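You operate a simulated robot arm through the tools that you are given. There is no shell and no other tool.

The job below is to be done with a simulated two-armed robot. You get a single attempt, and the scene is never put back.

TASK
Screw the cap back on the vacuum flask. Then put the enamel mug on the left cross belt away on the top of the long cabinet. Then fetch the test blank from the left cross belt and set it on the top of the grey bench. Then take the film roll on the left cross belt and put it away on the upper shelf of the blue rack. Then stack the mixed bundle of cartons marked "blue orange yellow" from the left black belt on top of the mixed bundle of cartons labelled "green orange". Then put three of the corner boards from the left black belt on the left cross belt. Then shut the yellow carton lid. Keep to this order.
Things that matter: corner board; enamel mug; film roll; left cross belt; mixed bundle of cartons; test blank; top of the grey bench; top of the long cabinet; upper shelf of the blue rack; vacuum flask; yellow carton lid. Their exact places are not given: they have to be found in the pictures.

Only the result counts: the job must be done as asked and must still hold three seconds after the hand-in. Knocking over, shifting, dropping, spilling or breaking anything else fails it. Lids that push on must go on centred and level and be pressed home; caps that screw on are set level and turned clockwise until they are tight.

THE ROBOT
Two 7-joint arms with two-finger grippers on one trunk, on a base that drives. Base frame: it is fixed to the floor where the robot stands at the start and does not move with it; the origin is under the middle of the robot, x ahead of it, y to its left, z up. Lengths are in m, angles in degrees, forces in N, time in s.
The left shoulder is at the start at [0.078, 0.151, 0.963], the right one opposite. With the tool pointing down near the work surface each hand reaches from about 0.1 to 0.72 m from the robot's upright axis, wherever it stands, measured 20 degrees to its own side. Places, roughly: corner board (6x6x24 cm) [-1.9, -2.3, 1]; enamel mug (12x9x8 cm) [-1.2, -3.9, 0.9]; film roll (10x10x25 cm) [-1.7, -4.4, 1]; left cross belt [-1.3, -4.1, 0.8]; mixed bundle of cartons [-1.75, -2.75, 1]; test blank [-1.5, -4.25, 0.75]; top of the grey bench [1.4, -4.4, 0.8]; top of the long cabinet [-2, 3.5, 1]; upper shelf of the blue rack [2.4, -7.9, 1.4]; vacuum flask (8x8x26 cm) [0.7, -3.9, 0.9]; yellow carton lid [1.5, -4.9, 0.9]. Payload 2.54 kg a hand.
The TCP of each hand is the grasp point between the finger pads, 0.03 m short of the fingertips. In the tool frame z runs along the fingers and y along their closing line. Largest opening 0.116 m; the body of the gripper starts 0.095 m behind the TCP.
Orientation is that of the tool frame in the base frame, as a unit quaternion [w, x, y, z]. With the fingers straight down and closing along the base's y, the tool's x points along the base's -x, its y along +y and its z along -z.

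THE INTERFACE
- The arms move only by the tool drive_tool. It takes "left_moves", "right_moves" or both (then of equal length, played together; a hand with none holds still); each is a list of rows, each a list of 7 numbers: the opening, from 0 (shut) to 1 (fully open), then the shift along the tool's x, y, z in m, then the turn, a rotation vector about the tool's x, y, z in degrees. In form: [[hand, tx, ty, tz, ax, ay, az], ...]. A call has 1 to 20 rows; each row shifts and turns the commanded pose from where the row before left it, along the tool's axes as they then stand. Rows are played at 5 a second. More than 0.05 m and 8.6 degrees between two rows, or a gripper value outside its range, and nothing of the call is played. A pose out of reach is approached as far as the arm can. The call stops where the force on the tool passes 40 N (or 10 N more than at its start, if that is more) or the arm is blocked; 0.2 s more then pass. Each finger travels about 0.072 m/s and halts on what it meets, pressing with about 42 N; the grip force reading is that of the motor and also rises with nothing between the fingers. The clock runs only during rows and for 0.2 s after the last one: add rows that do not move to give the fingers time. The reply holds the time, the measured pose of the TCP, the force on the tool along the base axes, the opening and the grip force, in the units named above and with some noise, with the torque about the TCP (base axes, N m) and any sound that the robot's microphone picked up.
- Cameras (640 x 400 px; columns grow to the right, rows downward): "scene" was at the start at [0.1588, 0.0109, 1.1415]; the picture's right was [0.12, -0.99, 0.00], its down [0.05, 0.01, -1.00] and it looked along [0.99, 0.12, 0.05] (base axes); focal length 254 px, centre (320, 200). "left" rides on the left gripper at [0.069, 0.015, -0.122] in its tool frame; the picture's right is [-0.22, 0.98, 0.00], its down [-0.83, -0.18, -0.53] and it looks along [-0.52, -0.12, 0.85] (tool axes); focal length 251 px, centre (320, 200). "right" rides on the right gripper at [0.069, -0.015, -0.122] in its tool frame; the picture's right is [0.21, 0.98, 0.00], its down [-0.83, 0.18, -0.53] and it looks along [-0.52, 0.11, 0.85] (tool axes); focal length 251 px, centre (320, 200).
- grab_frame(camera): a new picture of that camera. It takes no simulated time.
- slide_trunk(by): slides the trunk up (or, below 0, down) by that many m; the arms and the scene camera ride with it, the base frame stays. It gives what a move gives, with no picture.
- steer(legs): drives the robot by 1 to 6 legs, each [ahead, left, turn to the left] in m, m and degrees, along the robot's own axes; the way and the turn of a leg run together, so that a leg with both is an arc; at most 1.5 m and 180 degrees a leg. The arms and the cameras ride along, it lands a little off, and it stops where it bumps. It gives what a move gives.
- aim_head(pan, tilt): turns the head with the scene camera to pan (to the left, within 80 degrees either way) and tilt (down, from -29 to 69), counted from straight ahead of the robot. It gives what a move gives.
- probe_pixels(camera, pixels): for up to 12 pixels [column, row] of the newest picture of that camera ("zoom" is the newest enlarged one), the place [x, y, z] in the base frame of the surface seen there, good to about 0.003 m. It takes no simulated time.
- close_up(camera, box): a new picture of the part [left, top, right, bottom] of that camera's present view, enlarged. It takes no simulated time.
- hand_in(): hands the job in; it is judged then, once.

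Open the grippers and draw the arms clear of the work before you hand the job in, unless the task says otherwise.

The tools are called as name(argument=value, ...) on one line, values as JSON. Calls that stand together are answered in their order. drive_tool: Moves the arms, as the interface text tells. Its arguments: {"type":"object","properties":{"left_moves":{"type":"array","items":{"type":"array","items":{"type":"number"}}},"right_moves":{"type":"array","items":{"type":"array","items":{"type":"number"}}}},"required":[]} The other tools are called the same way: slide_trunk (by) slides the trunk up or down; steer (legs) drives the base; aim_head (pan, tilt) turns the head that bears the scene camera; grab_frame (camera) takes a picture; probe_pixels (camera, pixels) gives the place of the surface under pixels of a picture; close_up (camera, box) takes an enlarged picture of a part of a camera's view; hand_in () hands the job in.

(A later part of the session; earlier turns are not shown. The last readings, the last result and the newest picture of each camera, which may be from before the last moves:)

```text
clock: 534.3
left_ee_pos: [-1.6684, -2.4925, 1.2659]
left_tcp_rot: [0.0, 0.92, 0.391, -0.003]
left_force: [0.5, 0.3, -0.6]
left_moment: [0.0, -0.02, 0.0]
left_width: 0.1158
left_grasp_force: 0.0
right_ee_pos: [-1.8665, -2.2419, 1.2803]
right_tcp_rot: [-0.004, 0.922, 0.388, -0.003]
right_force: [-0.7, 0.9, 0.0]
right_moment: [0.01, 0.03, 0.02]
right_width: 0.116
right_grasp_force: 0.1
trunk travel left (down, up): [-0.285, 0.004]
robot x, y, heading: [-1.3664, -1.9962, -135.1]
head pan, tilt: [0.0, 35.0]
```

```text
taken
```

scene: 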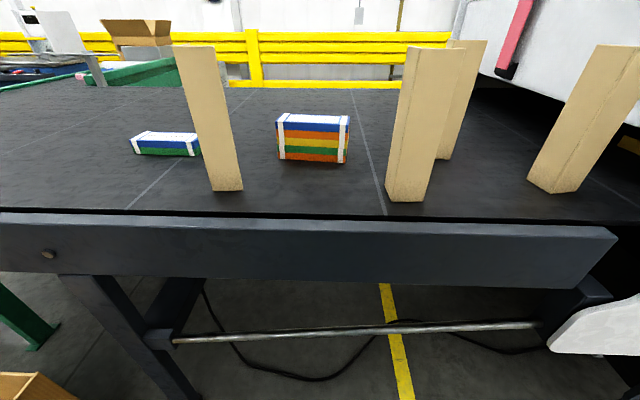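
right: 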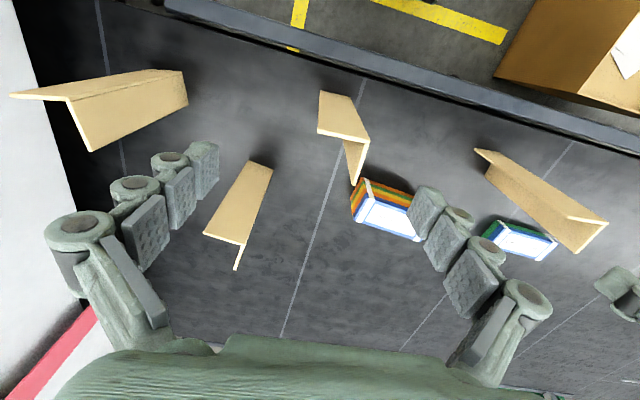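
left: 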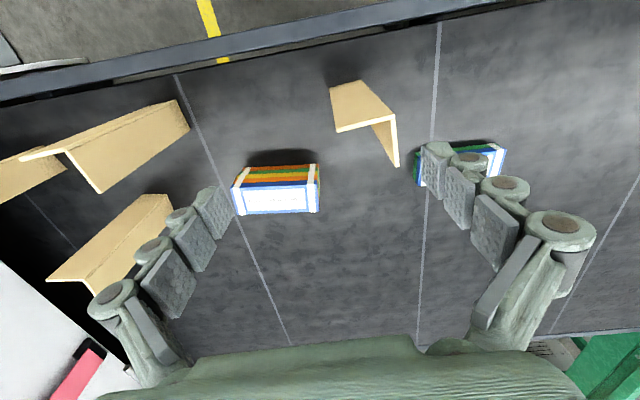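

I zoom on the tops of board 1 (left camera) and board 2 (right camera) to get the L-profile's legs.

close_up(camera="left", box=[300, 60, 440, 190])

probe_pixels(camera="zoom", pixels=[[175, 228], [260, 200], [330, 185], [345, 240], [355, 310], [300, 195], [350, 270], [220, 212]])

close_up(camera="right", box=[280, 70, 420, 200])

probe_pixels(camera="zoom", pixels=[[180, 200], [280, 215], [330, 228], [310, 280], [295, 330], [230, 207], [315, 250], [300, 310]])

```text
3.08 times, centred on (370, 125) of left
```

zoom: 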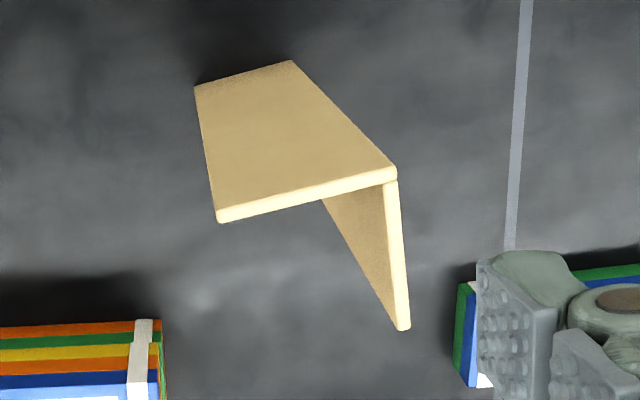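

```text
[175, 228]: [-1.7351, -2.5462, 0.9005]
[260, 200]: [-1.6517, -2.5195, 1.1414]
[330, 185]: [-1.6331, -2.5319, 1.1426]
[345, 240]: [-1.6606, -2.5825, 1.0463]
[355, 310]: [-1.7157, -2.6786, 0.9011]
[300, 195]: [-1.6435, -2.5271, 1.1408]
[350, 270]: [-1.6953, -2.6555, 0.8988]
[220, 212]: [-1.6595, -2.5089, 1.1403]
```

```text
3.08 times, centred on (350, 135) of right
```

zoom: 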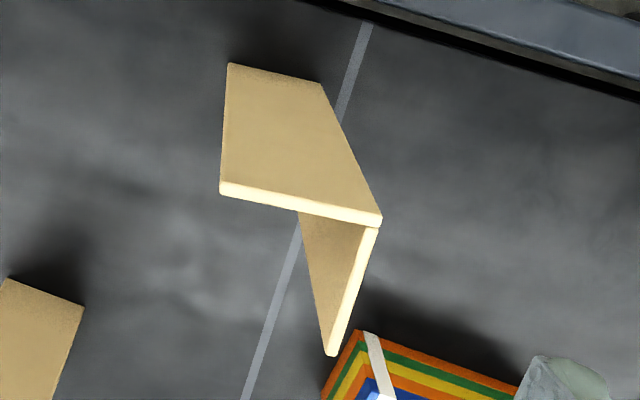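

```text
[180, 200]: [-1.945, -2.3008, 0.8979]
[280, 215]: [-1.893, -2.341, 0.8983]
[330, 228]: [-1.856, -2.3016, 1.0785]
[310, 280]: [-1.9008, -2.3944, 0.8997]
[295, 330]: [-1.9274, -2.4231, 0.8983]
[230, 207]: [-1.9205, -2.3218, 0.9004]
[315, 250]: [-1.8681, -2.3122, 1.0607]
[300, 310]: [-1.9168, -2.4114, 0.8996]
```

I probe board 2's thin top edges more exactly.

probe_pixels(camera="zoom", pixels=[[240, 192], [270, 198], [300, 204], [340, 211], [370, 217], [368, 245], [360, 270], [352, 292], [345, 315], [335, 340]])

close_up(camera="left", box=[300, 60, 440, 190])

probe_pixels(camera="zoom", pixels=[[225, 213], [300, 195], [350, 183], [385, 175], [392, 200], [395, 230], [398, 260], [401, 290], [403, 320]])

```text
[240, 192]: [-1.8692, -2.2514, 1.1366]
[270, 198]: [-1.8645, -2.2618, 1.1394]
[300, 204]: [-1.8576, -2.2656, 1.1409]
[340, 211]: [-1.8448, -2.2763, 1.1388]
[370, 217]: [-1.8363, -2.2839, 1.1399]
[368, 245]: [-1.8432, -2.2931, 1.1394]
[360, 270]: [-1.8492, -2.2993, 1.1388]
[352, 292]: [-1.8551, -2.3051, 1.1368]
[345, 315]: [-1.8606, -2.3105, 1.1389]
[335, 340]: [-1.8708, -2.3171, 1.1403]
```

```text
3.08 times, centred on (370, 125) of left
```

zoom: 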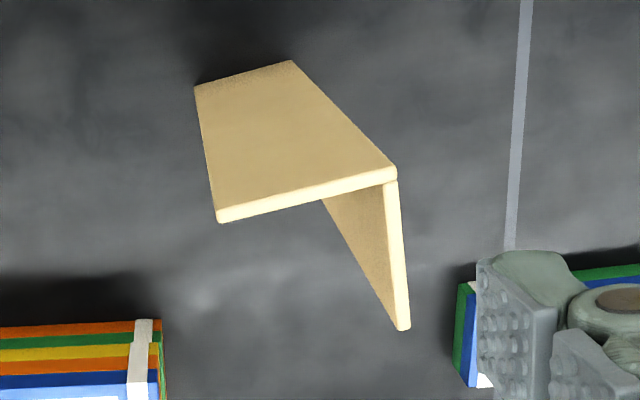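

```text
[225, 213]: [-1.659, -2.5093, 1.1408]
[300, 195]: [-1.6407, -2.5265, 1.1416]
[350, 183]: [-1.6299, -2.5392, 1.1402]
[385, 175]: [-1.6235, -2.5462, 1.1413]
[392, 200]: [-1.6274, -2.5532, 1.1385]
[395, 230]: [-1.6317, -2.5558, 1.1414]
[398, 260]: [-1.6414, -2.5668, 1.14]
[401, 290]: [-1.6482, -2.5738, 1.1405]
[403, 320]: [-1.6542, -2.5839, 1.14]
```

Leg B (pointing away from me) of both boards is square to the neutral closing line, so each hand can pinch one. I move both hands above the grip points at z≈1.2.

drive_tool(left_moves=[[1, 0, 0, 0.03, 0, 0, -3], [1, 0, 0, 0.03, 0, 0, 0], [1, -0.0215, 0.0364, 0, 0, 0, 0], [1, -0.0215, 0.0364, 0, 0, 0, 0], [1, 0, 0, 0, 0, 0, 0]], right_moves=[[1, 0, 0, 0.035, 0, 0, 4.5], [1, 0, 0, 0.035, 0, 0, 0], [1, -0.0232, 0.025, 0, 0, 0, 0], [1, -0.0232, 0.025, 0, 0, 0, 0], [1, 0, 0, 0, 0, 0, 0]])

grab_frame(camera="left")

grab_frame(camera="right")

```text
clock: 535.5
left_ee_pos: [-1.6417, -2.573, 1.206]
left_tcp_rot: [0.002, 0.91, 0.414, -0.003]
left_force: [-0.7, -0.9, 0.3]
left_moment: [-0.05, -0.01, 0.0]
left_width: 0.1159
left_grasp_force: 0.1
right_ee_pos: [-1.8688, -2.3089, 1.2094]
right_tcp_rot: [-0.003, 0.936, 0.351, -0.003]
right_force: [-0.6, 0.6, -0.7]
right_moment: [-0.03, -0.02, -0.01]
right_width: 0.1158
right_grasp_force: 0.0
trunk travel left (down, up): [-0.285, 0.004]
robot x, y, heading: [-1.3692, -1.9985, -134.9]
head pan, tilt: [0.0, 35.0]
```

```text
taken
```

left: 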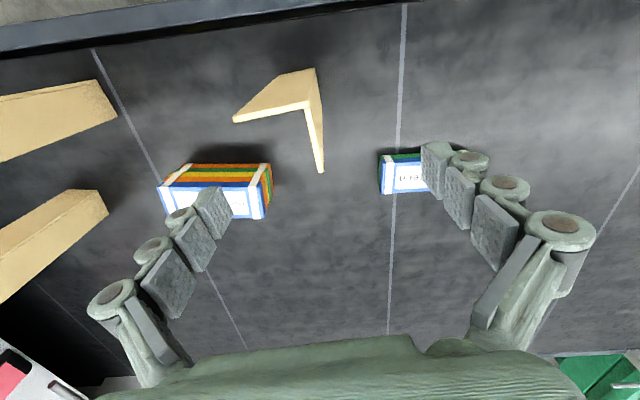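

```text
taken
```

right: 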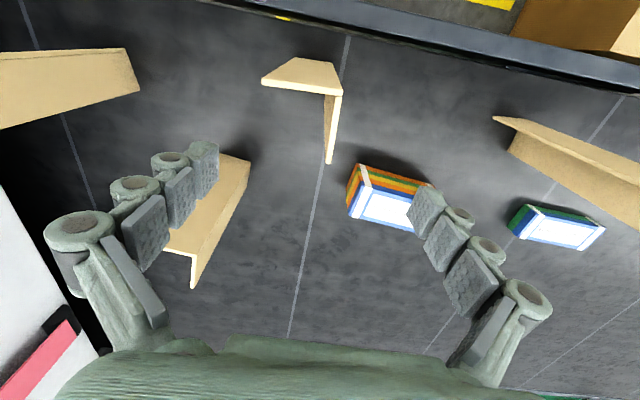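

Offsets from the wrist views: left −3 mm, right +8 mm in y, both slightly toward the vertex. I correct, descend to TCP ≈1.115 and close both hands.

drive_tool(left_moves=[[1, 0.006, -0.0025, 0, 0, 0, 0], [1, 0, 0, 0.03, 0, 0, 0], [1, 0, 0, 0.03, 0, 0, 0], [1, 0, 0, 0.03, 0, 0, 0], [1, 0, 0, 0, 0, 0, 0]], right_moves=[[1, 0.01, 0.008, 0, 0, 0, 0], [1, 0, 0, 0.03, 0, 0, 0], [1, 0, 0, 0.03, 0, 0, 0], [1, 0, 0, 0.033, 0, 0, 0], [1, 0, 0, 0, 0, 0, 0]])

grab_frame(camera="left")

grab_frame(camera="right")

```text
clock: 536.7
left_ee_pos: [-1.6404, -2.5678, 1.1152]
left_tcp_rot: [0.001, 0.91, 0.415, -0.003]
left_force: [-0.2, 0.6, 0.3]
left_moment: [-0.03, -0.01, -0.02]
left_width: 0.1159
left_grasp_force: 0.1
right_ee_pos: [-1.8575, -2.3069, 1.117]
right_tcp_rot: [-0.004, 0.936, 0.351, -0.004]
right_force: [-1.1, -0.2, 0.0]
right_moment: [-0.01, 0.0, 0.01]
right_width: 0.116
right_grasp_force: 0.1
trunk travel left (down, up): [-0.285, 0.004]
robot x, y, heading: [-1.3642, -2.0011, -134.9]
head pan, tilt: [0.0, 35.0]
```

```text
taken
```

left: 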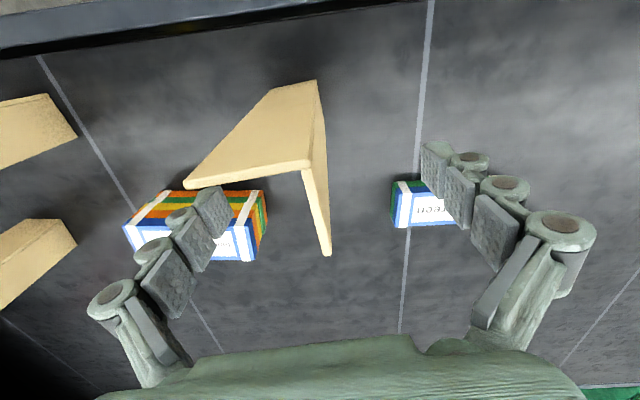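

```text
taken
```

right: 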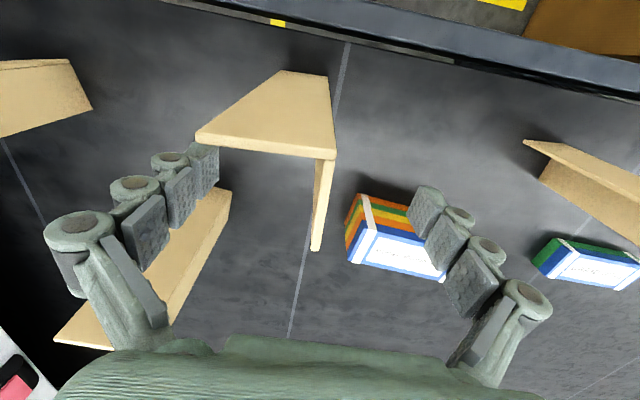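

Both leg B plates lie between the pads. I close both hands.

drive_tool(left_moves=[[0.6, 0, 0, 0, 0, 0, 0], [0.3, 0, 0, 0, 0, 0, 0], [0.1, 0, 0, 0, 0, 0, 0], [0, 0, 0, 0, 0, 0, 0], [0, 0, 0, 0, 0, 0, 0], [0, 0, 0, 0, 0, 0, 0]], right_moves=[[0.6, 0, 0, 0, 0, 0, 0], [0.3, 0, 0, 0, 0, 0, 0], [0.1, 0, 0, 0, 0, 0, 0], [0, 0, 0, 0, 0, 0, 0], [0, 0, 0, 0, 0, 0, 0], [0, 0, 0, 0, 0, 0, 0]])

grab_frame(camera="left")

grab_frame(camera="right")

grab_frame(camera="scene")

```text
clock: 538.1
left_ee_pos: [-1.6421, -2.5682, 1.1143]
left_tcp_rot: [-0.001, 0.91, 0.415, -0.002]
left_force: [-1.3, -0.1, 0.2]
left_moment: [-0.03, -0.01, -0.03]
left_width: 0.0061
left_grasp_force: 32.7
right_ee_pos: [-1.8581, -2.3078, 1.1152]
right_tcp_rot: [-0.003, 0.936, 0.352, -0.003]
right_force: [-0.6, 0.0, 0.3]
right_moment: [-0.03, 0.03, -0.02]
right_width: 0.006
right_grasp_force: 33.0
trunk travel left (down, up): [-0.285, 0.004]
robot x, y, heading: [-1.3685, -1.9963, -134.8]
head pan, tilt: [0.0, 35.0]
```

```text
taken
```

left: 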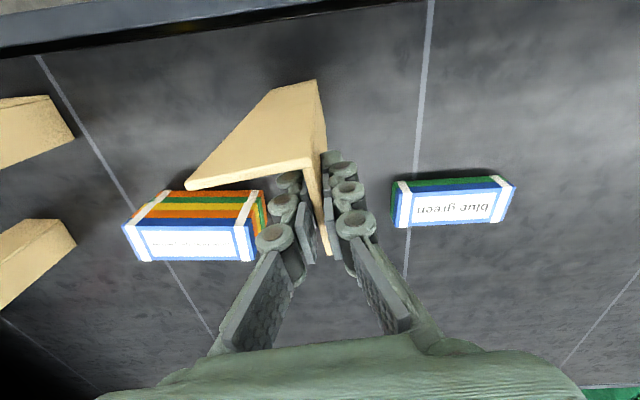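

```text
taken
```

right: 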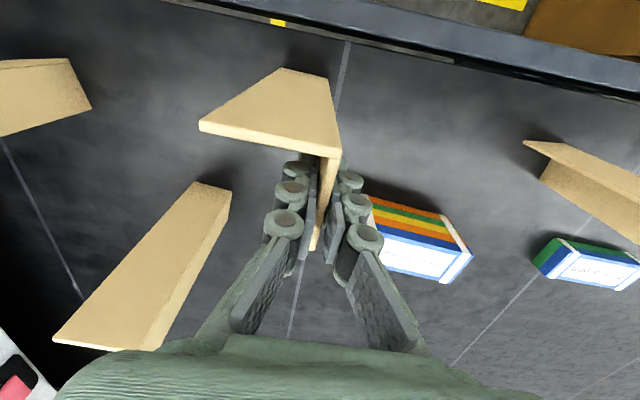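

```text
taken
```

scene: 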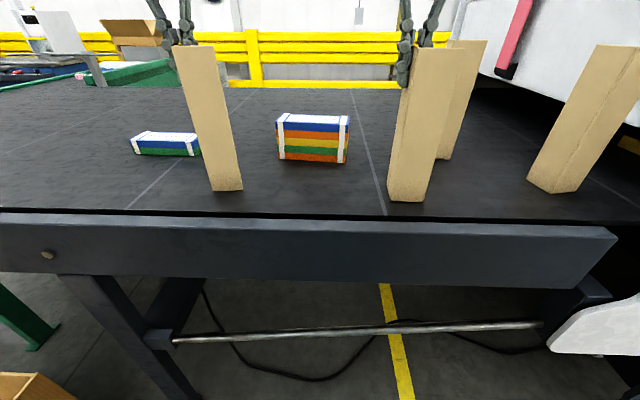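

Both boards are pinched (6 mm). I lift both 9 cm and check.

drive_tool(left_moves=[[0, 0, 0, -0.02, 0, 0, 0], [0, 0, 0, -0.035, 0, 0, 0], [0, 0, 0, -0.035, 0, 0, 0], [0, 0, 0, 0, 0, 0, 0]], right_moves=[[0, 0, 0, -0.02, 0, 0, 0], [0, 0, 0, -0.035, 0, 0, 0], [0, 0, 0, -0.035, 0, 0, 0], [0, 0, 0, 0, 0, 0, 0]])

grab_frame(camera="scene")

```text
clock: 539.1
left_ee_pos: [-1.6399, -2.5677, 1.2062]
left_tcp_rot: [-0.001, 0.91, 0.415, -0.002]
left_force: [-0.2, -0.9, -2.5]
left_moment: [-0.01, -0.04, 0.01]
left_width: 0.006
left_grasp_force: 33.1
right_ee_pos: [-1.8588, -2.3101, 1.2044]
right_tcp_rot: [-0.002, 0.936, 0.351, -0.004]
right_force: [-0.3, -0.5, -1.0]
right_moment: [0.01, -0.01, 0.0]
right_width: 0.006
right_grasp_force: 32.8
trunk travel left (down, up): [-0.285, 0.004]
robot x, y, heading: [-1.3671, -1.9994, -134.9]
head pan, tilt: [0.0, 35.0]
```

```text
taken
```

scene: 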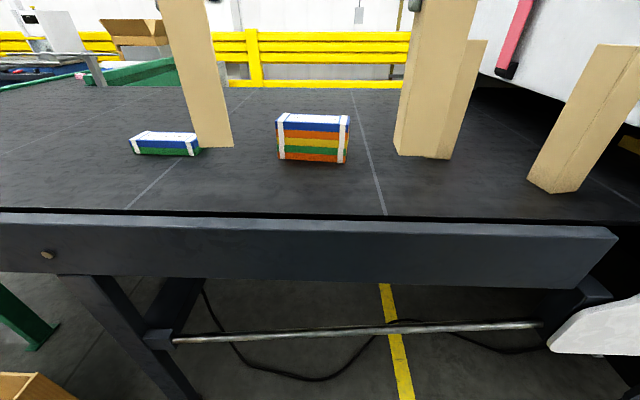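

Both boards are off the belt. I back away and drive around the floor box to the passage near the cross belt's end, then look.

steer(legs=[[-0.6, 0, 0], [0, 0, 45], [0, 0.95, 0], [1.2, 0.05, 0]])

aim_head(pan=-45, tilt=25)

grab_frame(camera="scene")

```text
clock: 559.4
left_ee_pos: [0.242, -3.3963, 1.2062]
left_tcp_rot: [0.001, 0.688, 0.726, -0.002]
left_force: [-0.6, 0.0, -0.9]
left_moment: [0.01, -0.03, -0.04]
left_width: 0.006
left_grasp_force: 33.3
right_ee_pos: [-0.0931, -3.3641, 1.2055]
right_tcp_rot: [-0.002, 0.736, 0.677, -0.004]
right_force: [0.1, -0.4, -0.5]
right_moment: [-0.03, -0.03, 0.0]
right_width: 0.0059
right_grasp_force: 32.9
trunk travel left (down, up): [-0.285, 0.004]
robot x, y, heading: [0.0431, -2.7988, -90.7]
head pan, tilt: [0.0, 35.0]
```

```text
clock: 560.5
left_ee_pos: [0.2429, -3.3957, 1.2055]
left_tcp_rot: [0.002, 0.686, 0.727, -0.003]
left_force: [0.8, 0.1, -0.6]
left_moment: [0.01, 0.01, -0.04]
left_width: 0.0063
left_grasp_force: 33.1
right_ee_pos: [-0.0938, -3.3635, 1.2055]
right_tcp_rot: [-0.002, 0.735, 0.678, -0.004]
right_force: [-1.0, -0.3, -1.2]
right_moment: [-0.02, -0.02, -0.03]
right_width: 0.0061
right_grasp_force: 33.2
trunk travel left (down, up): [-0.285, 0.004]
robot x, y, heading: [0.0474, -2.798, -90.4]
head pan, tilt: [-45.0, 25.0]
```

```text
taken
```

scene: 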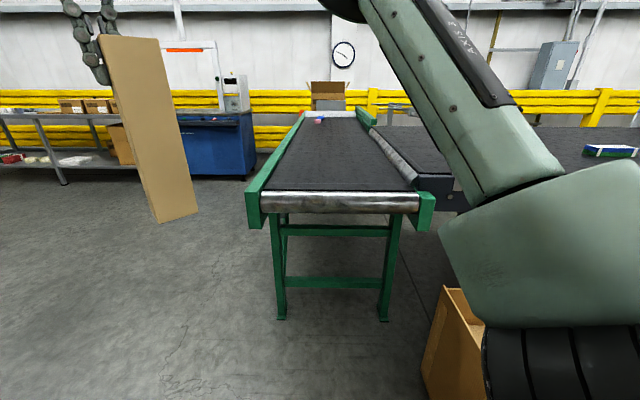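

The cross belt's end roller is right ahead at (340,200) and reachable from here. I probe its geometry.

probe_pixels(camera="scene", pixels=[[250, 200], [425, 200], [262, 200], [415, 198], [340, 190], [340, 170], [300, 150], [360, 150], [340, 200], [380, 320], [278, 318], [425, 300]])

```text
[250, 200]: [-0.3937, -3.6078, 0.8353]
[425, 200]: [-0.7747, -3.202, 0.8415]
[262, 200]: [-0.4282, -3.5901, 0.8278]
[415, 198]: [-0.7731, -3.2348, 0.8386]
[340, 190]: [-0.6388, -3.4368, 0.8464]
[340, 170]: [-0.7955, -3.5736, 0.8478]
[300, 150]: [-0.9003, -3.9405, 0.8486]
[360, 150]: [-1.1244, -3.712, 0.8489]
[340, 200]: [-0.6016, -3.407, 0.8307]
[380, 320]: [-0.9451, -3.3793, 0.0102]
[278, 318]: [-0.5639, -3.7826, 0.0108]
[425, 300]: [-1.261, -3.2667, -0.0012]
```

I check for the guard post at the black belt's corner before turning.

aim_head(pan=-72, tilt=25)

grab_frame(camera="scene")

grab_frame(camera="right")

```text
clock: 561.4
left_ee_pos: [0.2415, -3.3956, 1.205]
left_tcp_rot: [0.001, 0.686, 0.727, -0.003]
left_force: [-0.5, 0.1, -1.2]
left_moment: [0.02, -0.05, 0.01]
left_width: 0.0057
left_grasp_force: 32.8
right_ee_pos: [-0.0938, -3.3639, 1.205]
right_tcp_rot: [-0.002, 0.735, 0.678, -0.004]
right_force: [-0.2, 0.8, -0.6]
right_moment: [-0.04, -0.01, 0.0]
right_width: 0.006
right_grasp_force: 32.8
trunk travel left (down, up): [-0.285, 0.004]
robot x, y, heading: [0.0417, -2.797, -90.5]
head pan, tilt: [-72.0, 25.0]
```

```text
taken
```

scene: 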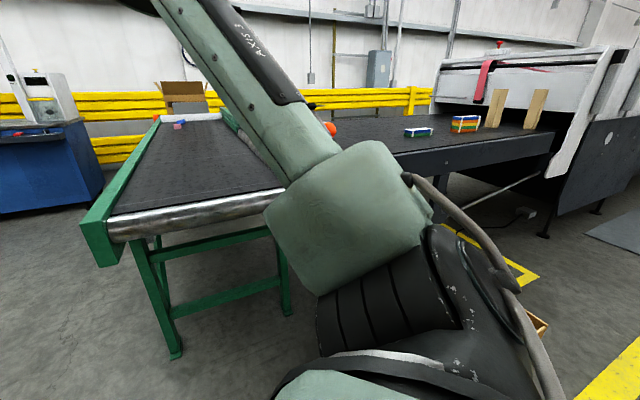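

```text
taken
```

right: 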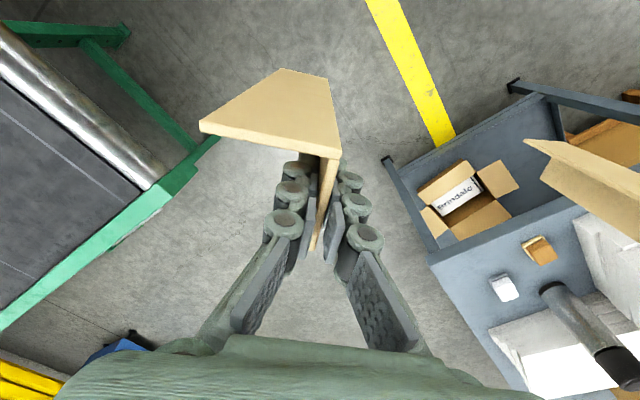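

probe_pixels(camera="scene", pixels=[[330, 128], [335, 127], [310, 105], [400, 150], [540, 325], [440, 240]])

```text
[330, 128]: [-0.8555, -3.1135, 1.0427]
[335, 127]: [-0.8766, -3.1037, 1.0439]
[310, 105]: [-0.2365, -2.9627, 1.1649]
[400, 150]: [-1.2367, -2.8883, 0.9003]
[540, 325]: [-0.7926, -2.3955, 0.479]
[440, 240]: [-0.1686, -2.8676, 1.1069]
```

The post (−0.86,−3.11, top 1.04) stays ~0.3 m from the boards. I turn to face along the cross belt and move to its end.

steer(legs=[[0, 0, -46.5], [0.4, 0.01, 0]])

aim_head(pan=0, tilt=35)

grab_frame(camera="scene")

grab_frame(camera="right")

```text
clock: 566.1
left_ee_pos: [-0.5421, -3.6346, 1.2046]
left_tcp_rot: [0.0, 0.918, 0.396, -0.002]
left_force: [0.0, 0.5, -1.9]
left_moment: [0.0, -0.03, -0.03]
left_width: 0.006
left_grasp_force: 32.9
right_ee_pos: [-0.7499, -3.3687, 1.2052]
right_tcp_rot: [-0.003, 0.944, 0.331, -0.003]
right_force: [-0.4, -0.1, -0.5]
right_moment: [0.01, 0.01, 0.0]
right_width: 0.006
right_grasp_force: 33.0
trunk travel left (down, up): [-0.285, 0.004]
robot x, y, heading: [-0.249, -3.0805, -137.3]
head pan, tilt: [-72.0, 25.0]
```

```text
clock: 567.6
left_ee_pos: [-0.542, -3.6338, 1.2052]
left_tcp_rot: [0.0, 0.919, 0.395, -0.003]
left_force: [0.5, 0.2, -2.3]
left_moment: [-0.01, 0.02, -0.01]
left_width: 0.0063
left_grasp_force: 32.7
right_ee_pos: [-0.7496, -3.3682, 1.205]
right_tcp_rot: [-0.003, 0.943, 0.332, -0.003]
right_force: [0.1, 0.0, -1.2]
right_moment: [-0.01, -0.01, -0.02]
right_width: 0.0062
right_grasp_force: 32.6
trunk travel left (down, up): [-0.285, 0.004]
robot x, y, heading: [-0.2427, -3.0787, -137.0]
head pan, tilt: [0.0, 35.0]
```

```text
taken
```

scene: 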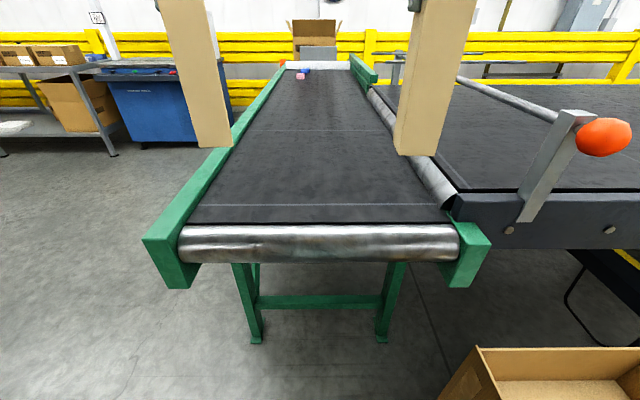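

```text
taken
```

right: 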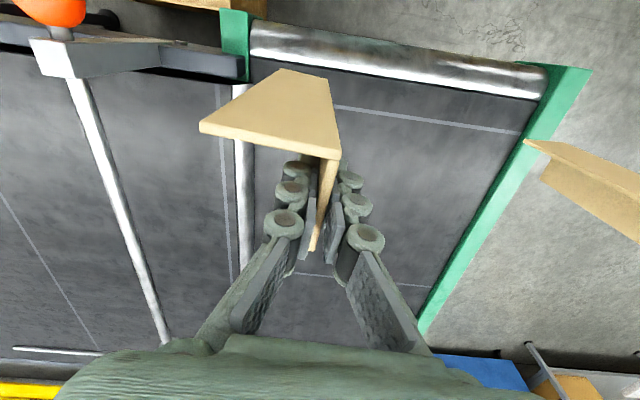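

Boards are laterally within the belt (±0.247 m). I move 0.12 m further so they land ~0.17 m inside the roller.

steer(legs=[[0.12, 0, 0]])

grab_frame(camera="scene")

probe_pixels(camera="scene", pixels=[[210, 150], [215, 130], [400, 150], [420, 155], [430, 120], [320, 240], [320, 200]])

```text
clock: 568.8
left_ee_pos: [-0.6287, -3.716, 1.2055]
left_tcp_rot: [-0.001, 0.918, 0.396, -0.003]
left_force: [-0.1, -1.6, -2.0]
left_moment: [-0.03, -0.04, 0.0]
left_width: 0.006
left_grasp_force: 32.9
right_ee_pos: [-0.838, -3.4504, 1.2054]
right_tcp_rot: [-0.004, 0.943, 0.332, -0.003]
right_force: [0.4, 0.0, -0.4]
right_moment: [-0.01, 0.0, -0.02]
right_width: 0.0061
right_grasp_force: 33.3
trunk travel left (down, up): [-0.285, 0.004]
robot x, y, heading: [-0.3353, -3.1585, -136.8]
head pan, tilt: [0.0, 35.0]
```

```text
taken
```

scene: 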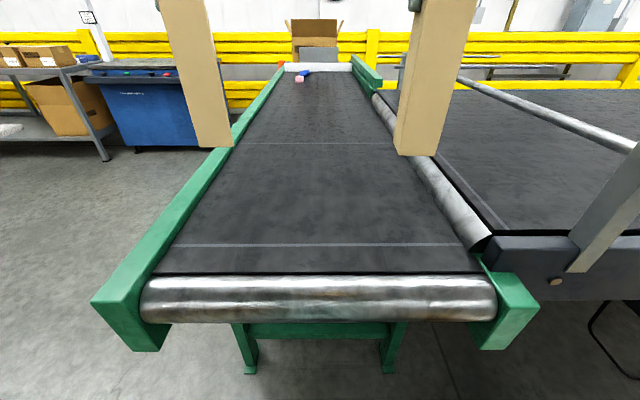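

```text
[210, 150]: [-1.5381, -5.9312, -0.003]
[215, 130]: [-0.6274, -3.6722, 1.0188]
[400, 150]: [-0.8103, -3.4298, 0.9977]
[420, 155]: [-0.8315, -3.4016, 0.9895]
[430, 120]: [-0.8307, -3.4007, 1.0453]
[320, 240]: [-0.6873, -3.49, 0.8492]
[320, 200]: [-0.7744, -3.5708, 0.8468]
```

Before lowering I check the right elbow against the post with the orange knob.

aim_head(pan=-60, tilt=30)

grab_frame(camera="scene")

probe_pixels(camera="scene", pixels=[[200, 150], [300, 100], [350, 200], [250, 120], [300, 250], [400, 150], [150, 150], [320, 150], [280, 200], [230, 200]])

```text
clock: 570.1
left_ee_pos: [-0.6298, -3.7158, 1.2059]
left_tcp_rot: [0.001, 0.918, 0.396, -0.003]
left_force: [0.2, -0.4, -0.5]
left_moment: [-0.01, 0.02, 0.01]
left_width: 0.006
left_grasp_force: 32.9
right_ee_pos: [-0.8377, -3.4496, 1.2059]
right_tcp_rot: [-0.004, 0.944, 0.331, -0.004]
right_force: [0.4, -0.4, -0.1]
right_moment: [-0.01, 0.0, 0.02]
right_width: 0.006
right_grasp_force: 33.2
trunk travel left (down, up): [-0.285, 0.004]
robot x, y, heading: [-0.3322, -3.1584, -137.1]
head pan, tilt: [-60.0, 30.0]
```

```text
taken
```

scene: 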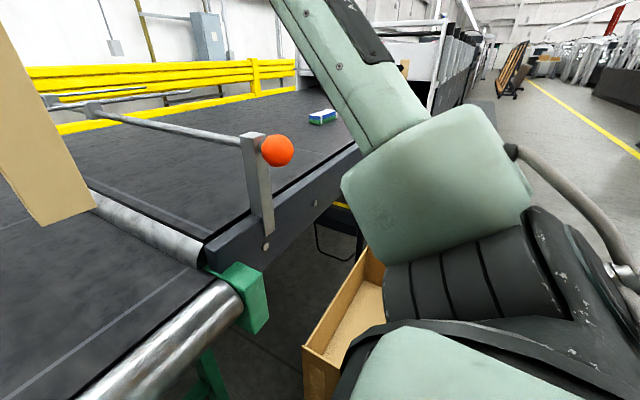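

```text
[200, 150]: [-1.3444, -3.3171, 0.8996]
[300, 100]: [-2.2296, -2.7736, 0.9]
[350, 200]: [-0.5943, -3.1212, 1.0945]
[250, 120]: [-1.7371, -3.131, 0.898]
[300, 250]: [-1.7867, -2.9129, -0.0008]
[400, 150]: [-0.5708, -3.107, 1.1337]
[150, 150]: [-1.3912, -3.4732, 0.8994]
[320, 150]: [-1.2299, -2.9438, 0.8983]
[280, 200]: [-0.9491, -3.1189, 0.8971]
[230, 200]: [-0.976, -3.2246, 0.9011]
```

Elbow is ~0.25 m from the post. I lower both boards 12.5 cm.

drive_tool(left_moves=[[0, 0, 0, 0.03, 0, 0, 0], [0, 0, 0, 0.035, 0, 0, 0], [0, 0, 0, 0.035, 0, 0, 0], [0, 0, 0, 0.025, 0, 0, 0], [0, 0, 0, 0, 0, 0, 0]], right_moves=[[0, 0, 0, 0.03, 0, 0, 0], [0, 0, 0, 0.035, 0, 0, 0], [0, 0, 0, 0.035, 0, 0, 0], [0, 0, 0, 0.025, 0, 0, 0], [0, 0, 0, 0, 0, 0, 0]])

aim_head(pan=0, tilt=35)

grab_frame(camera="scene")

```text
clock: 571.3
left_ee_pos: [-0.6285, -3.7153, 1.0807]
left_tcp_rot: [-0.001, 0.918, 0.397, -0.003]
left_force: [0.5, 0.4, -1.3]
left_moment: [-0.04, 0.01, -0.02]
left_width: 0.006
left_grasp_force: 32.9
right_ee_pos: [-0.8381, -3.4489, 1.0809]
right_tcp_rot: [-0.003, 0.944, 0.331, -0.004]
right_force: [0.1, 0.3, -1.2]
right_moment: [-0.02, 0.0, -0.02]
right_width: 0.0059
right_grasp_force: 32.8
trunk travel left (down, up): [-0.285, 0.004]
robot x, y, heading: [-0.3301, -3.1592, -137.2]
head pan, tilt: [-60.0, 30.0]
```

```text
clock: 572.6
left_ee_pos: [-0.63, -3.7163, 1.0809]
left_tcp_rot: [0.0, 0.919, 0.395, -0.002]
left_force: [-1.0, -0.6, -0.8]
left_moment: [-0.03, 0.01, -0.02]
left_width: 0.0061
left_grasp_force: 33.1
right_ee_pos: [-0.8376, -3.4482, 1.0807]
right_tcp_rot: [-0.004, 0.944, 0.331, -0.003]
right_force: [-0.2, 1.0, -0.7]
right_moment: [-0.03, -0.03, -0.01]
right_width: 0.0062
right_grasp_force: 32.9
trunk travel left (down, up): [-0.285, 0.004]
robot x, y, heading: [-0.3289, -3.1604, -137.1]
head pan, tilt: [0.0, 35.0]
```

```text
taken
```

scene: 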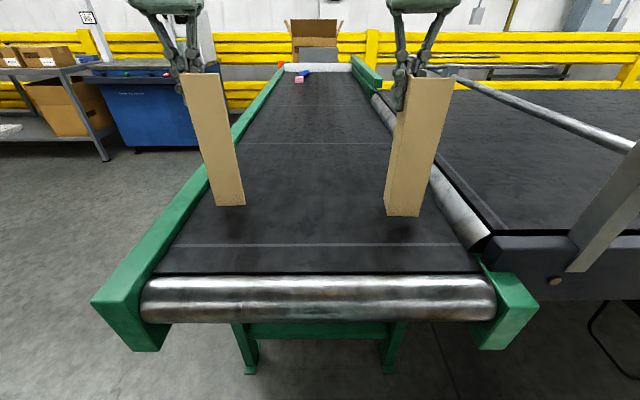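

Both hang over the belt well inside. I lower in small steps to contact.

drive_tool(left_moves=[[0, 0, 0, 0.008, 0, 0, 0], [0, 0, 0, 0.004, 0, 0, 0], [0, 0, 0, 0.002, 0, 0, 0], [0, 0, 0, 0.002, 0, 0, 0], [0, 0, 0, 0, 0, 0, 0]], right_moves=[[0, 0, 0, 0.008, 0, 0, 0], [0, 0, 0, 0.004, 0, 0, 0], [0, 0, 0, 0.002, 0, 0, 0], [0, 0, 0, 0.002, 0, 0, 0], [0, 0, 0, 0, 0, 0, 0]])

close_up(camera="scene", box=[150, 50, 490, 260])

```text
clock: 573.8
left_ee_pos: [-0.6296, -3.7165, 1.0642]
left_tcp_rot: [0.0, 0.918, 0.397, -0.004]
left_force: [0.5, -2.0, 4.5]
left_moment: [-0.03, 0.01, 0.0]
left_width: 0.0064
left_grasp_force: 33.2
right_ee_pos: [-0.8387, -3.4479, 1.0667]
right_tcp_rot: [-0.003, 0.944, 0.331, -0.005]
right_force: [-1.2, -1.9, 4.3]
right_moment: [-0.12, 0.2, -0.02]
right_width: 0.006
right_grasp_force: 33.0
trunk travel left (down, up): [-0.285, 0.004]
robot x, y, heading: [-0.3314, -3.1605, -137.0]
head pan, tilt: [0.0, 35.0]
```

```text
1.88 times, centred on (320, 155) of scene
```

zoom: 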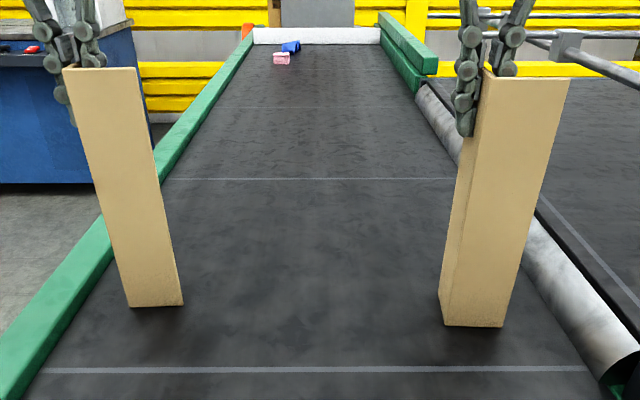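

Both stand on the belt (contact ≈6 N each). I open both hands and lift straight up.

drive_tool(left_moves=[[0.1, 0, 0, 0, 0, 0, 0], [0.25, 0, 0, 0, 0, 0, 0], [0.4, 0, 0, 0, 0, 0, 0], [0.4, 0, 0, 0, 0, 0, 0], [0.4, 0, 0, -0.03, 0, 0, 0], [0.4, 0, 0, -0.04, 0, 0, 0], [0.4, 0, 0, -0.045, 0, 0, 0], [0.4, 0, 0, -0.03, 0, 0, 0]], right_moves=[[0.1, 0, 0, 0, 0, 0, 0], [0.25, 0, 0, 0, 0, 0, 0], [0.4, 0, 0, 0, 0, 0, 0], [0.4, 0, 0, 0, 0, 0, 0], [0.4, 0, 0, -0.03, 0, 0, 0], [0.4, 0, 0, -0.04, 0, 0, 0], [0.4, 0, 0, -0.045, 0, 0, 0], [0.4, 0, 0, -0.03, 0, 0, 0]])

grab_frame(camera="scene")

```text
clock: 575.6
left_ee_pos: [-0.6282, -3.715, 1.2117]
left_tcp_rot: [0.0, 0.918, 0.396, -0.004]
left_force: [-0.4, -0.9, -0.2]
left_moment: [-0.01, 0.03, 0.02]
left_width: 0.0466
left_grasp_force: 0.0
right_ee_pos: [-0.8348, -3.4499, 1.2115]
right_tcp_rot: [-0.004, 0.943, 0.332, -0.003]
right_force: [0.9, -0.6, -0.2]
right_moment: [-0.02, -0.04, 0.0]
right_width: 0.0465
right_grasp_force: 0.1
trunk travel left (down, up): [-0.285, 0.004]
robot x, y, heading: [-0.3354, -3.1612, -137.2]
head pan, tilt: [0.0, 35.0]
```

```text
taken
```

scene: 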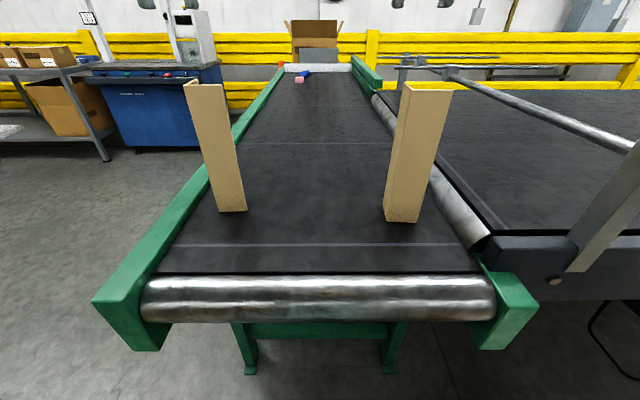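

Both boards stand on the cross belt. For the third I go back around to the black belt, toward the board nearest the machine, staying a bit further from the edge.

steer(legs=[[-0.55, 0, 0], [-0.87, -0.95, 0], [0.6, -0.45, 2], [0.6, -0.43, 0]])

aim_head(pan=-15, tilt=30)

grab_frame(camera="scene")

grab_frame(camera="right")

```text
clock: 596.6
left_ee_pos: [-1.6752, -2.3133, 1.2101]
left_tcp_rot: [0.001, 0.905, 0.426, -0.003]
left_force: [-0.4, 0.8, 0.5]
left_moment: [0.07, -0.01, -0.02]
left_width: 0.0465
left_grasp_force: 0.0
right_ee_pos: [-1.8992, -2.0614, 1.2116]
right_tcp_rot: [-0.004, 0.932, 0.362, -0.003]
right_force: [-0.3, -0.3, -0.9]
right_moment: [-0.03, -0.01, -0.02]
right_width: 0.0462
right_grasp_force: 0.1
trunk travel left (down, up): [-0.285, 0.004]
robot x, y, heading: [-1.4166, -1.7369, -133.5]
head pan, tilt: [0.0, 35.0]
```

```text
clock: 597.4
left_ee_pos: [-1.6757, -2.3136, 1.2108]
left_tcp_rot: [0.0, 0.905, 0.426, -0.003]
left_force: [0.5, -0.3, -0.3]
left_moment: [0.01, 0.01, -0.01]
left_width: 0.0463
left_grasp_force: 0.0
right_ee_pos: [-1.8998, -2.062, 1.2109]
right_tcp_rot: [-0.002, 0.932, 0.362, -0.002]
right_force: [0.5, 0.3, 0.0]
right_moment: [0.02, 0.0, 0.0]
right_width: 0.0463
right_grasp_force: 0.2
trunk travel left (down, up): [-0.285, 0.004]
robot x, y, heading: [-1.4157, -1.7378, -133.6]
head pan, tilt: [-15.0, 30.0]
```

```text
taken
```

scene: 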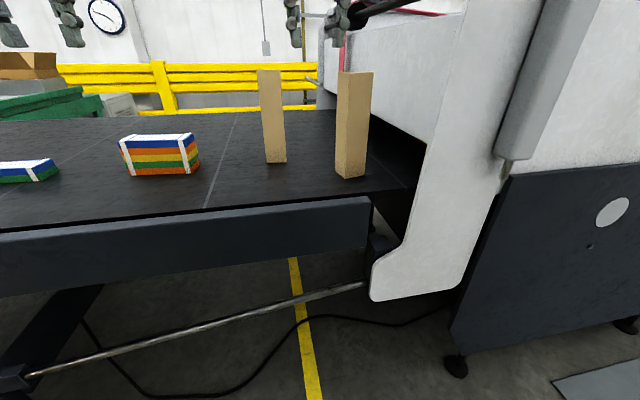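

```text
taken
```

right: 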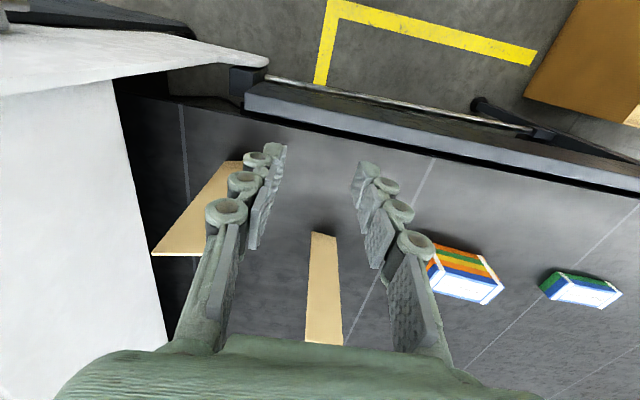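

I probe the machine's white panel edge and both remaining boards.

probe_pixels(camera="scene", pixels=[[375, 290], [400, 270], [440, 200], [480, 100], [450, 60], [520, 100], [465, 270], [352, 100], [355, 77], [345, 172], [272, 100], [270, 160]])

close_up(camera="right", box=[130, 140, 370, 360])

```text
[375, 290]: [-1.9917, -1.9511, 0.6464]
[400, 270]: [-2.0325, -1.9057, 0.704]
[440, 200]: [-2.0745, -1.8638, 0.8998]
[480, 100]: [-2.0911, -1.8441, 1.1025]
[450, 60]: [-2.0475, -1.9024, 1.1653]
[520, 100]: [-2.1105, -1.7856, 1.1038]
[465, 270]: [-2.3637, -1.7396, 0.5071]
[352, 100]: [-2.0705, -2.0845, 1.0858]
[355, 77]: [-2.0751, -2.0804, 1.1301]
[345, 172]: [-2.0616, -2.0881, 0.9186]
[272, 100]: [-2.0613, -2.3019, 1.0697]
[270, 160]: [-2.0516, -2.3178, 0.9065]
```

```text
1.82 times, centred on (250, 250) of right
```

zoom: 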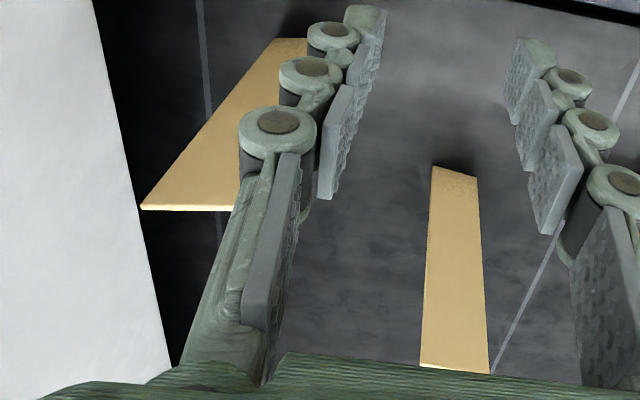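

The panel stands in front of the right-hand board, so I'll take the other one (board 3 at ≈(−2.06,−2.31)) with the right hand from further left, keeping the elbow clear of the panel.

steer(legs=[[0, 0.2, -1.4], [0.22, 0, 0]])

aim_head(pan=-15, tilt=30)

grab_frame(camera="scene")

grab_frame(camera="right")

```text
clock: 601.2
left_ee_pos: [-1.6995, -2.6003, 1.2094]
left_tcp_rot: [0.0, 0.91, 0.414, -0.001]
left_force: [-0.6, -0.1, -0.8]
left_moment: [0.04, -0.04, 0.0]
left_width: 0.0464
left_grasp_force: 0.0
right_ee_pos: [-1.9178, -2.3432, 1.209]
right_tcp_rot: [-0.003, 0.937, 0.351, -0.003]
right_force: [0.7, -0.5, 0.6]
right_moment: [0.07, -0.06, -0.01]
right_width: 0.0463
right_grasp_force: 0.0
trunk travel left (down, up): [-0.285, 0.004]
robot x, y, heading: [-1.4269, -2.0365, -134.9]
head pan, tilt: [-15.0, 30.0]
```

```text
clock: 601.8
left_ee_pos: [-1.7008, -2.6006, 1.2103]
left_tcp_rot: [0.0, 0.91, 0.414, -0.003]
left_force: [-0.5, -0.9, -0.1]
left_moment: [0.02, -0.02, 0.0]
left_width: 0.0463
left_grasp_force: 0.1
right_ee_pos: [-1.9181, -2.3432, 1.2117]
right_tcp_rot: [-0.004, 0.937, 0.351, -0.003]
right_force: [-0.1, -0.4, 1.0]
right_moment: [-0.01, -0.01, 0.01]
right_width: 0.0463
right_grasp_force: 0.0
trunk travel left (down, up): [-0.285, 0.004]
robot x, y, heading: [-1.4287, -2.0352, -134.8]
head pan, tilt: [-15.0, 30.0]
```

```text
taken
```

scene: 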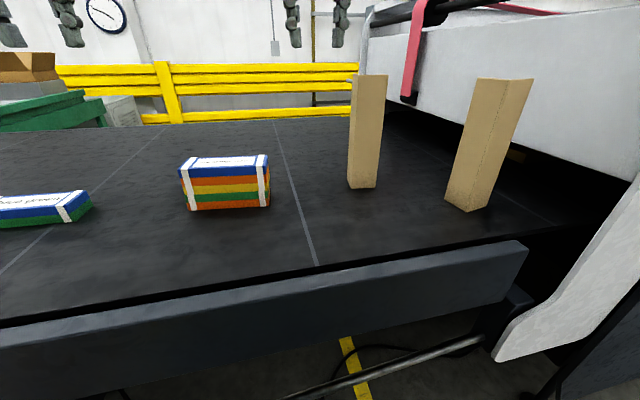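

```text
taken
```

right: 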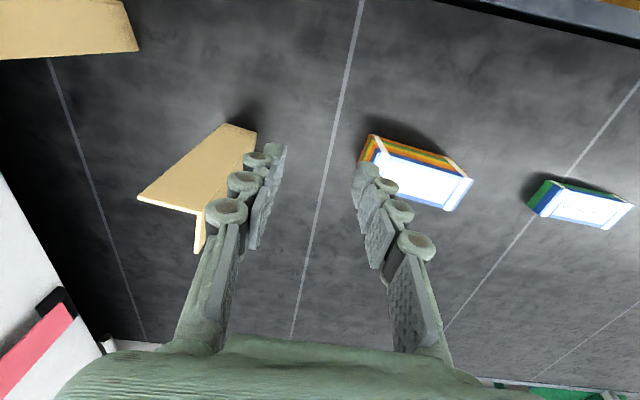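

Board 3's top L is visible at (140–203,200–250) in the wrist view. I zoom and probe its edges.

close_up(camera="right", box=[120, 170, 240, 270])

probe_pixels(camera="zoom", pixels=[[110, 145], [170, 155], [240, 168], [300, 180], [345, 190], [350, 215], [342, 250], [338, 280], [332, 310], [330, 325]])

```text
4.00 times, centred on (180, 220) of right
```

zoom: 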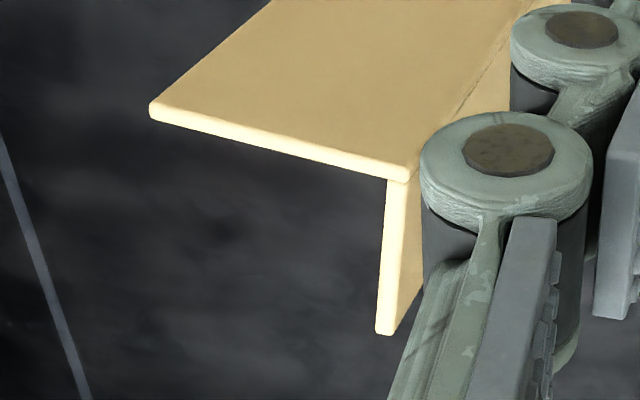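

```text
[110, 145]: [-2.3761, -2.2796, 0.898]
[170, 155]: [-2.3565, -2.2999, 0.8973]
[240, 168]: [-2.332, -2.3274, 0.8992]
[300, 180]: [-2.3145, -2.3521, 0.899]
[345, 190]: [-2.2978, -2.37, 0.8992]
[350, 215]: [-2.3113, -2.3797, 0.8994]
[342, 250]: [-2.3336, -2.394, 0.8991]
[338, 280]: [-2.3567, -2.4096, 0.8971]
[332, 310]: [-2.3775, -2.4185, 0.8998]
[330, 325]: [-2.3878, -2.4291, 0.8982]
```

probe_pixels(camera="zoom", pixels=[[160, 113], [200, 124], [260, 139], [320, 154], [380, 168], [400, 176], [397, 200], [394, 230], [391, 260], [389, 290], [386, 320]])

```text
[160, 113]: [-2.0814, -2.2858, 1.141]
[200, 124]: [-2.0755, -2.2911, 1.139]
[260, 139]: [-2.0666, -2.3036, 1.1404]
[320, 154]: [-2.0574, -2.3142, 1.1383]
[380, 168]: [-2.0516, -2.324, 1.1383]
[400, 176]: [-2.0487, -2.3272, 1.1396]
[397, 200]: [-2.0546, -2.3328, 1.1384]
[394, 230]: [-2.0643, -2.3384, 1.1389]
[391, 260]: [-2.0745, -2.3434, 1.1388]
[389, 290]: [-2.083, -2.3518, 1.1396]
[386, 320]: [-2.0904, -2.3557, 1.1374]
```

Board 3's leg B runs toward 213°, grip point ≈(−2.0755,−2.344). I move 6 cm closer, rotate the hand 8° clockwise and open it to 0.6.

steer(legs=[[0.06, 0, 0]])

drive_tool(right_moves=[[0.6, 0, 0, 0.005, 0, 0, 8], [0.6, 0, 0, 0, 0, 0, 0]])

```text
clock: 602.8
left_ee_pos: [-1.7433, -2.643, 1.2103]
left_tcp_rot: [0.0, 0.91, 0.414, -0.001]
left_force: [0.0, -0.1, 0.7]
left_moment: [0.05, 0.01, -0.01]
left_width: 0.0463
left_grasp_force: 0.0
right_ee_pos: [-1.9601, -2.3862, 1.2098]
right_tcp_rot: [-0.004, 0.936, 0.351, -0.003]
right_force: [-1.4, -0.5, 0.1]
right_moment: [-0.01, -0.03, 0.04]
right_width: 0.0464
right_grasp_force: 0.1
trunk travel left (down, up): [-0.285, 0.004]
robot x, y, heading: [-1.4687, -2.075, -135.0]
head pan, tilt: [-15.0, 30.0]
```

```text
clock: 603.4
left_ee_pos: [-1.7419, -2.6421, 1.2092]
left_tcp_rot: [0.0, 0.91, 0.414, -0.002]
left_force: [0.2, 1.0, 0.2]
left_moment: [0.02, 0.01, -0.02]
left_width: 0.0466
left_grasp_force: 0.0
right_ee_pos: [-1.9589, -2.3844, 1.205]
right_tcp_rot: [-0.003, 0.959, 0.284, -0.004]
right_force: [-0.4, 0.0, 0.4]
right_moment: [0.0, 0.02, -0.01]
right_width: 0.0695
right_grasp_force: 0.1
trunk travel left (down, up): [-0.285, 0.004]
robot x, y, heading: [-1.4723, -2.076, -135.0]
head pan, tilt: [-15.0, 30.0]
```

I move over the grip point at z≈1.2 and check.

drive_tool(right_moves=[[0.6, -0.0252, -0.0325, 0, 0, 0, 0], [0.6, -0.0252, -0.0325, 0, 0, 0, 0], [0.6, -0.0252, -0.0325, 0, 0, 0, 0], [0.6, 0, 0, 0, 0, 0, 0]])

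grab_frame(camera="right")

aim_head(pan=-45, tilt=25)

grab_frame(camera="scene")

```text
clock: 604.4
left_ee_pos: [-1.7419, -2.642, 1.2097]
left_tcp_rot: [0.0, 0.911, 0.413, -0.004]
left_force: [0.2, -0.8, 0.9]
left_moment: [0.02, 0.02, 0.0]
left_width: 0.0464
left_grasp_force: 0.1
right_ee_pos: [-2.0751, -2.3451, 1.2068]
right_tcp_rot: [-0.003, 0.959, 0.285, -0.004]
right_force: [-0.2, -0.5, 0.2]
right_moment: [0.01, 0.03, -0.01]
right_width: 0.0694
right_grasp_force: 0.0
trunk travel left (down, up): [-0.285, 0.004]
robot x, y, heading: [-1.4641, -2.0754, -135.1]
head pan, tilt: [-15.0, 30.0]
```

```text
taken
```

right: 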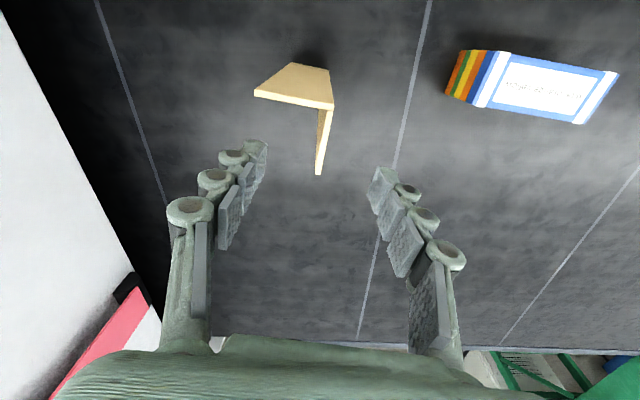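

```text
clock: 605.3
left_ee_pos: [-1.7419, -2.6426, 1.2084]
left_tcp_rot: [0.0, 0.911, 0.413, -0.004]
left_force: [0.5, 0.3, 0.2]
left_moment: [-0.02, -0.01, 0.09]
left_width: 0.0463
left_grasp_force: 0.0
right_ee_pos: [-2.0755, -2.345, 1.2074]
right_tcp_rot: [-0.003, 0.959, 0.284, -0.004]
right_force: [-0.3, 0.5, 0.4]
right_moment: [0.01, -0.01, 0.0]
right_width: 0.0696
right_grasp_force: 0.1
trunk travel left (down, up): [-0.285, 0.004]
robot x, y, heading: [-1.4735, -2.0758, -135.0]
head pan, tilt: [-45.0, 25.0]
```

```text
taken
```

scene: 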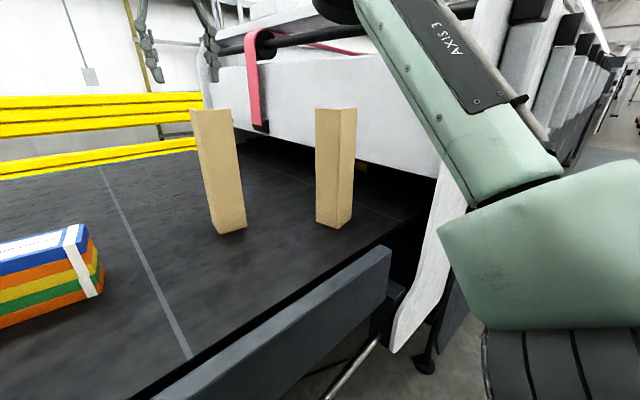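

I probe the right forearm to verify clearance to board 4 when lowering.

probe_pixels(camera="scene", pixels=[[440, 130], [400, 60], [380, 20], [470, 200], [500, 250], [335, 110], [340, 108], [350, 220], [270, 40], [215, 110], [480, 330], [460, 240]])

```text
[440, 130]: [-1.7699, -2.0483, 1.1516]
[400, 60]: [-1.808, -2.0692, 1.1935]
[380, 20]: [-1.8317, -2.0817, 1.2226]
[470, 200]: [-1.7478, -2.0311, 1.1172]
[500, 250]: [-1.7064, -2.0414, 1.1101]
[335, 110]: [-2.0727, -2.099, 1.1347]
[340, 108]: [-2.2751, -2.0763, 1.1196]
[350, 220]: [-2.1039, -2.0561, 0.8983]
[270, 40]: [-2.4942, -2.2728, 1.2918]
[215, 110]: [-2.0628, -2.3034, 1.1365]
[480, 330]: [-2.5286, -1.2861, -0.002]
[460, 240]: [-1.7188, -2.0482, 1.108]
```

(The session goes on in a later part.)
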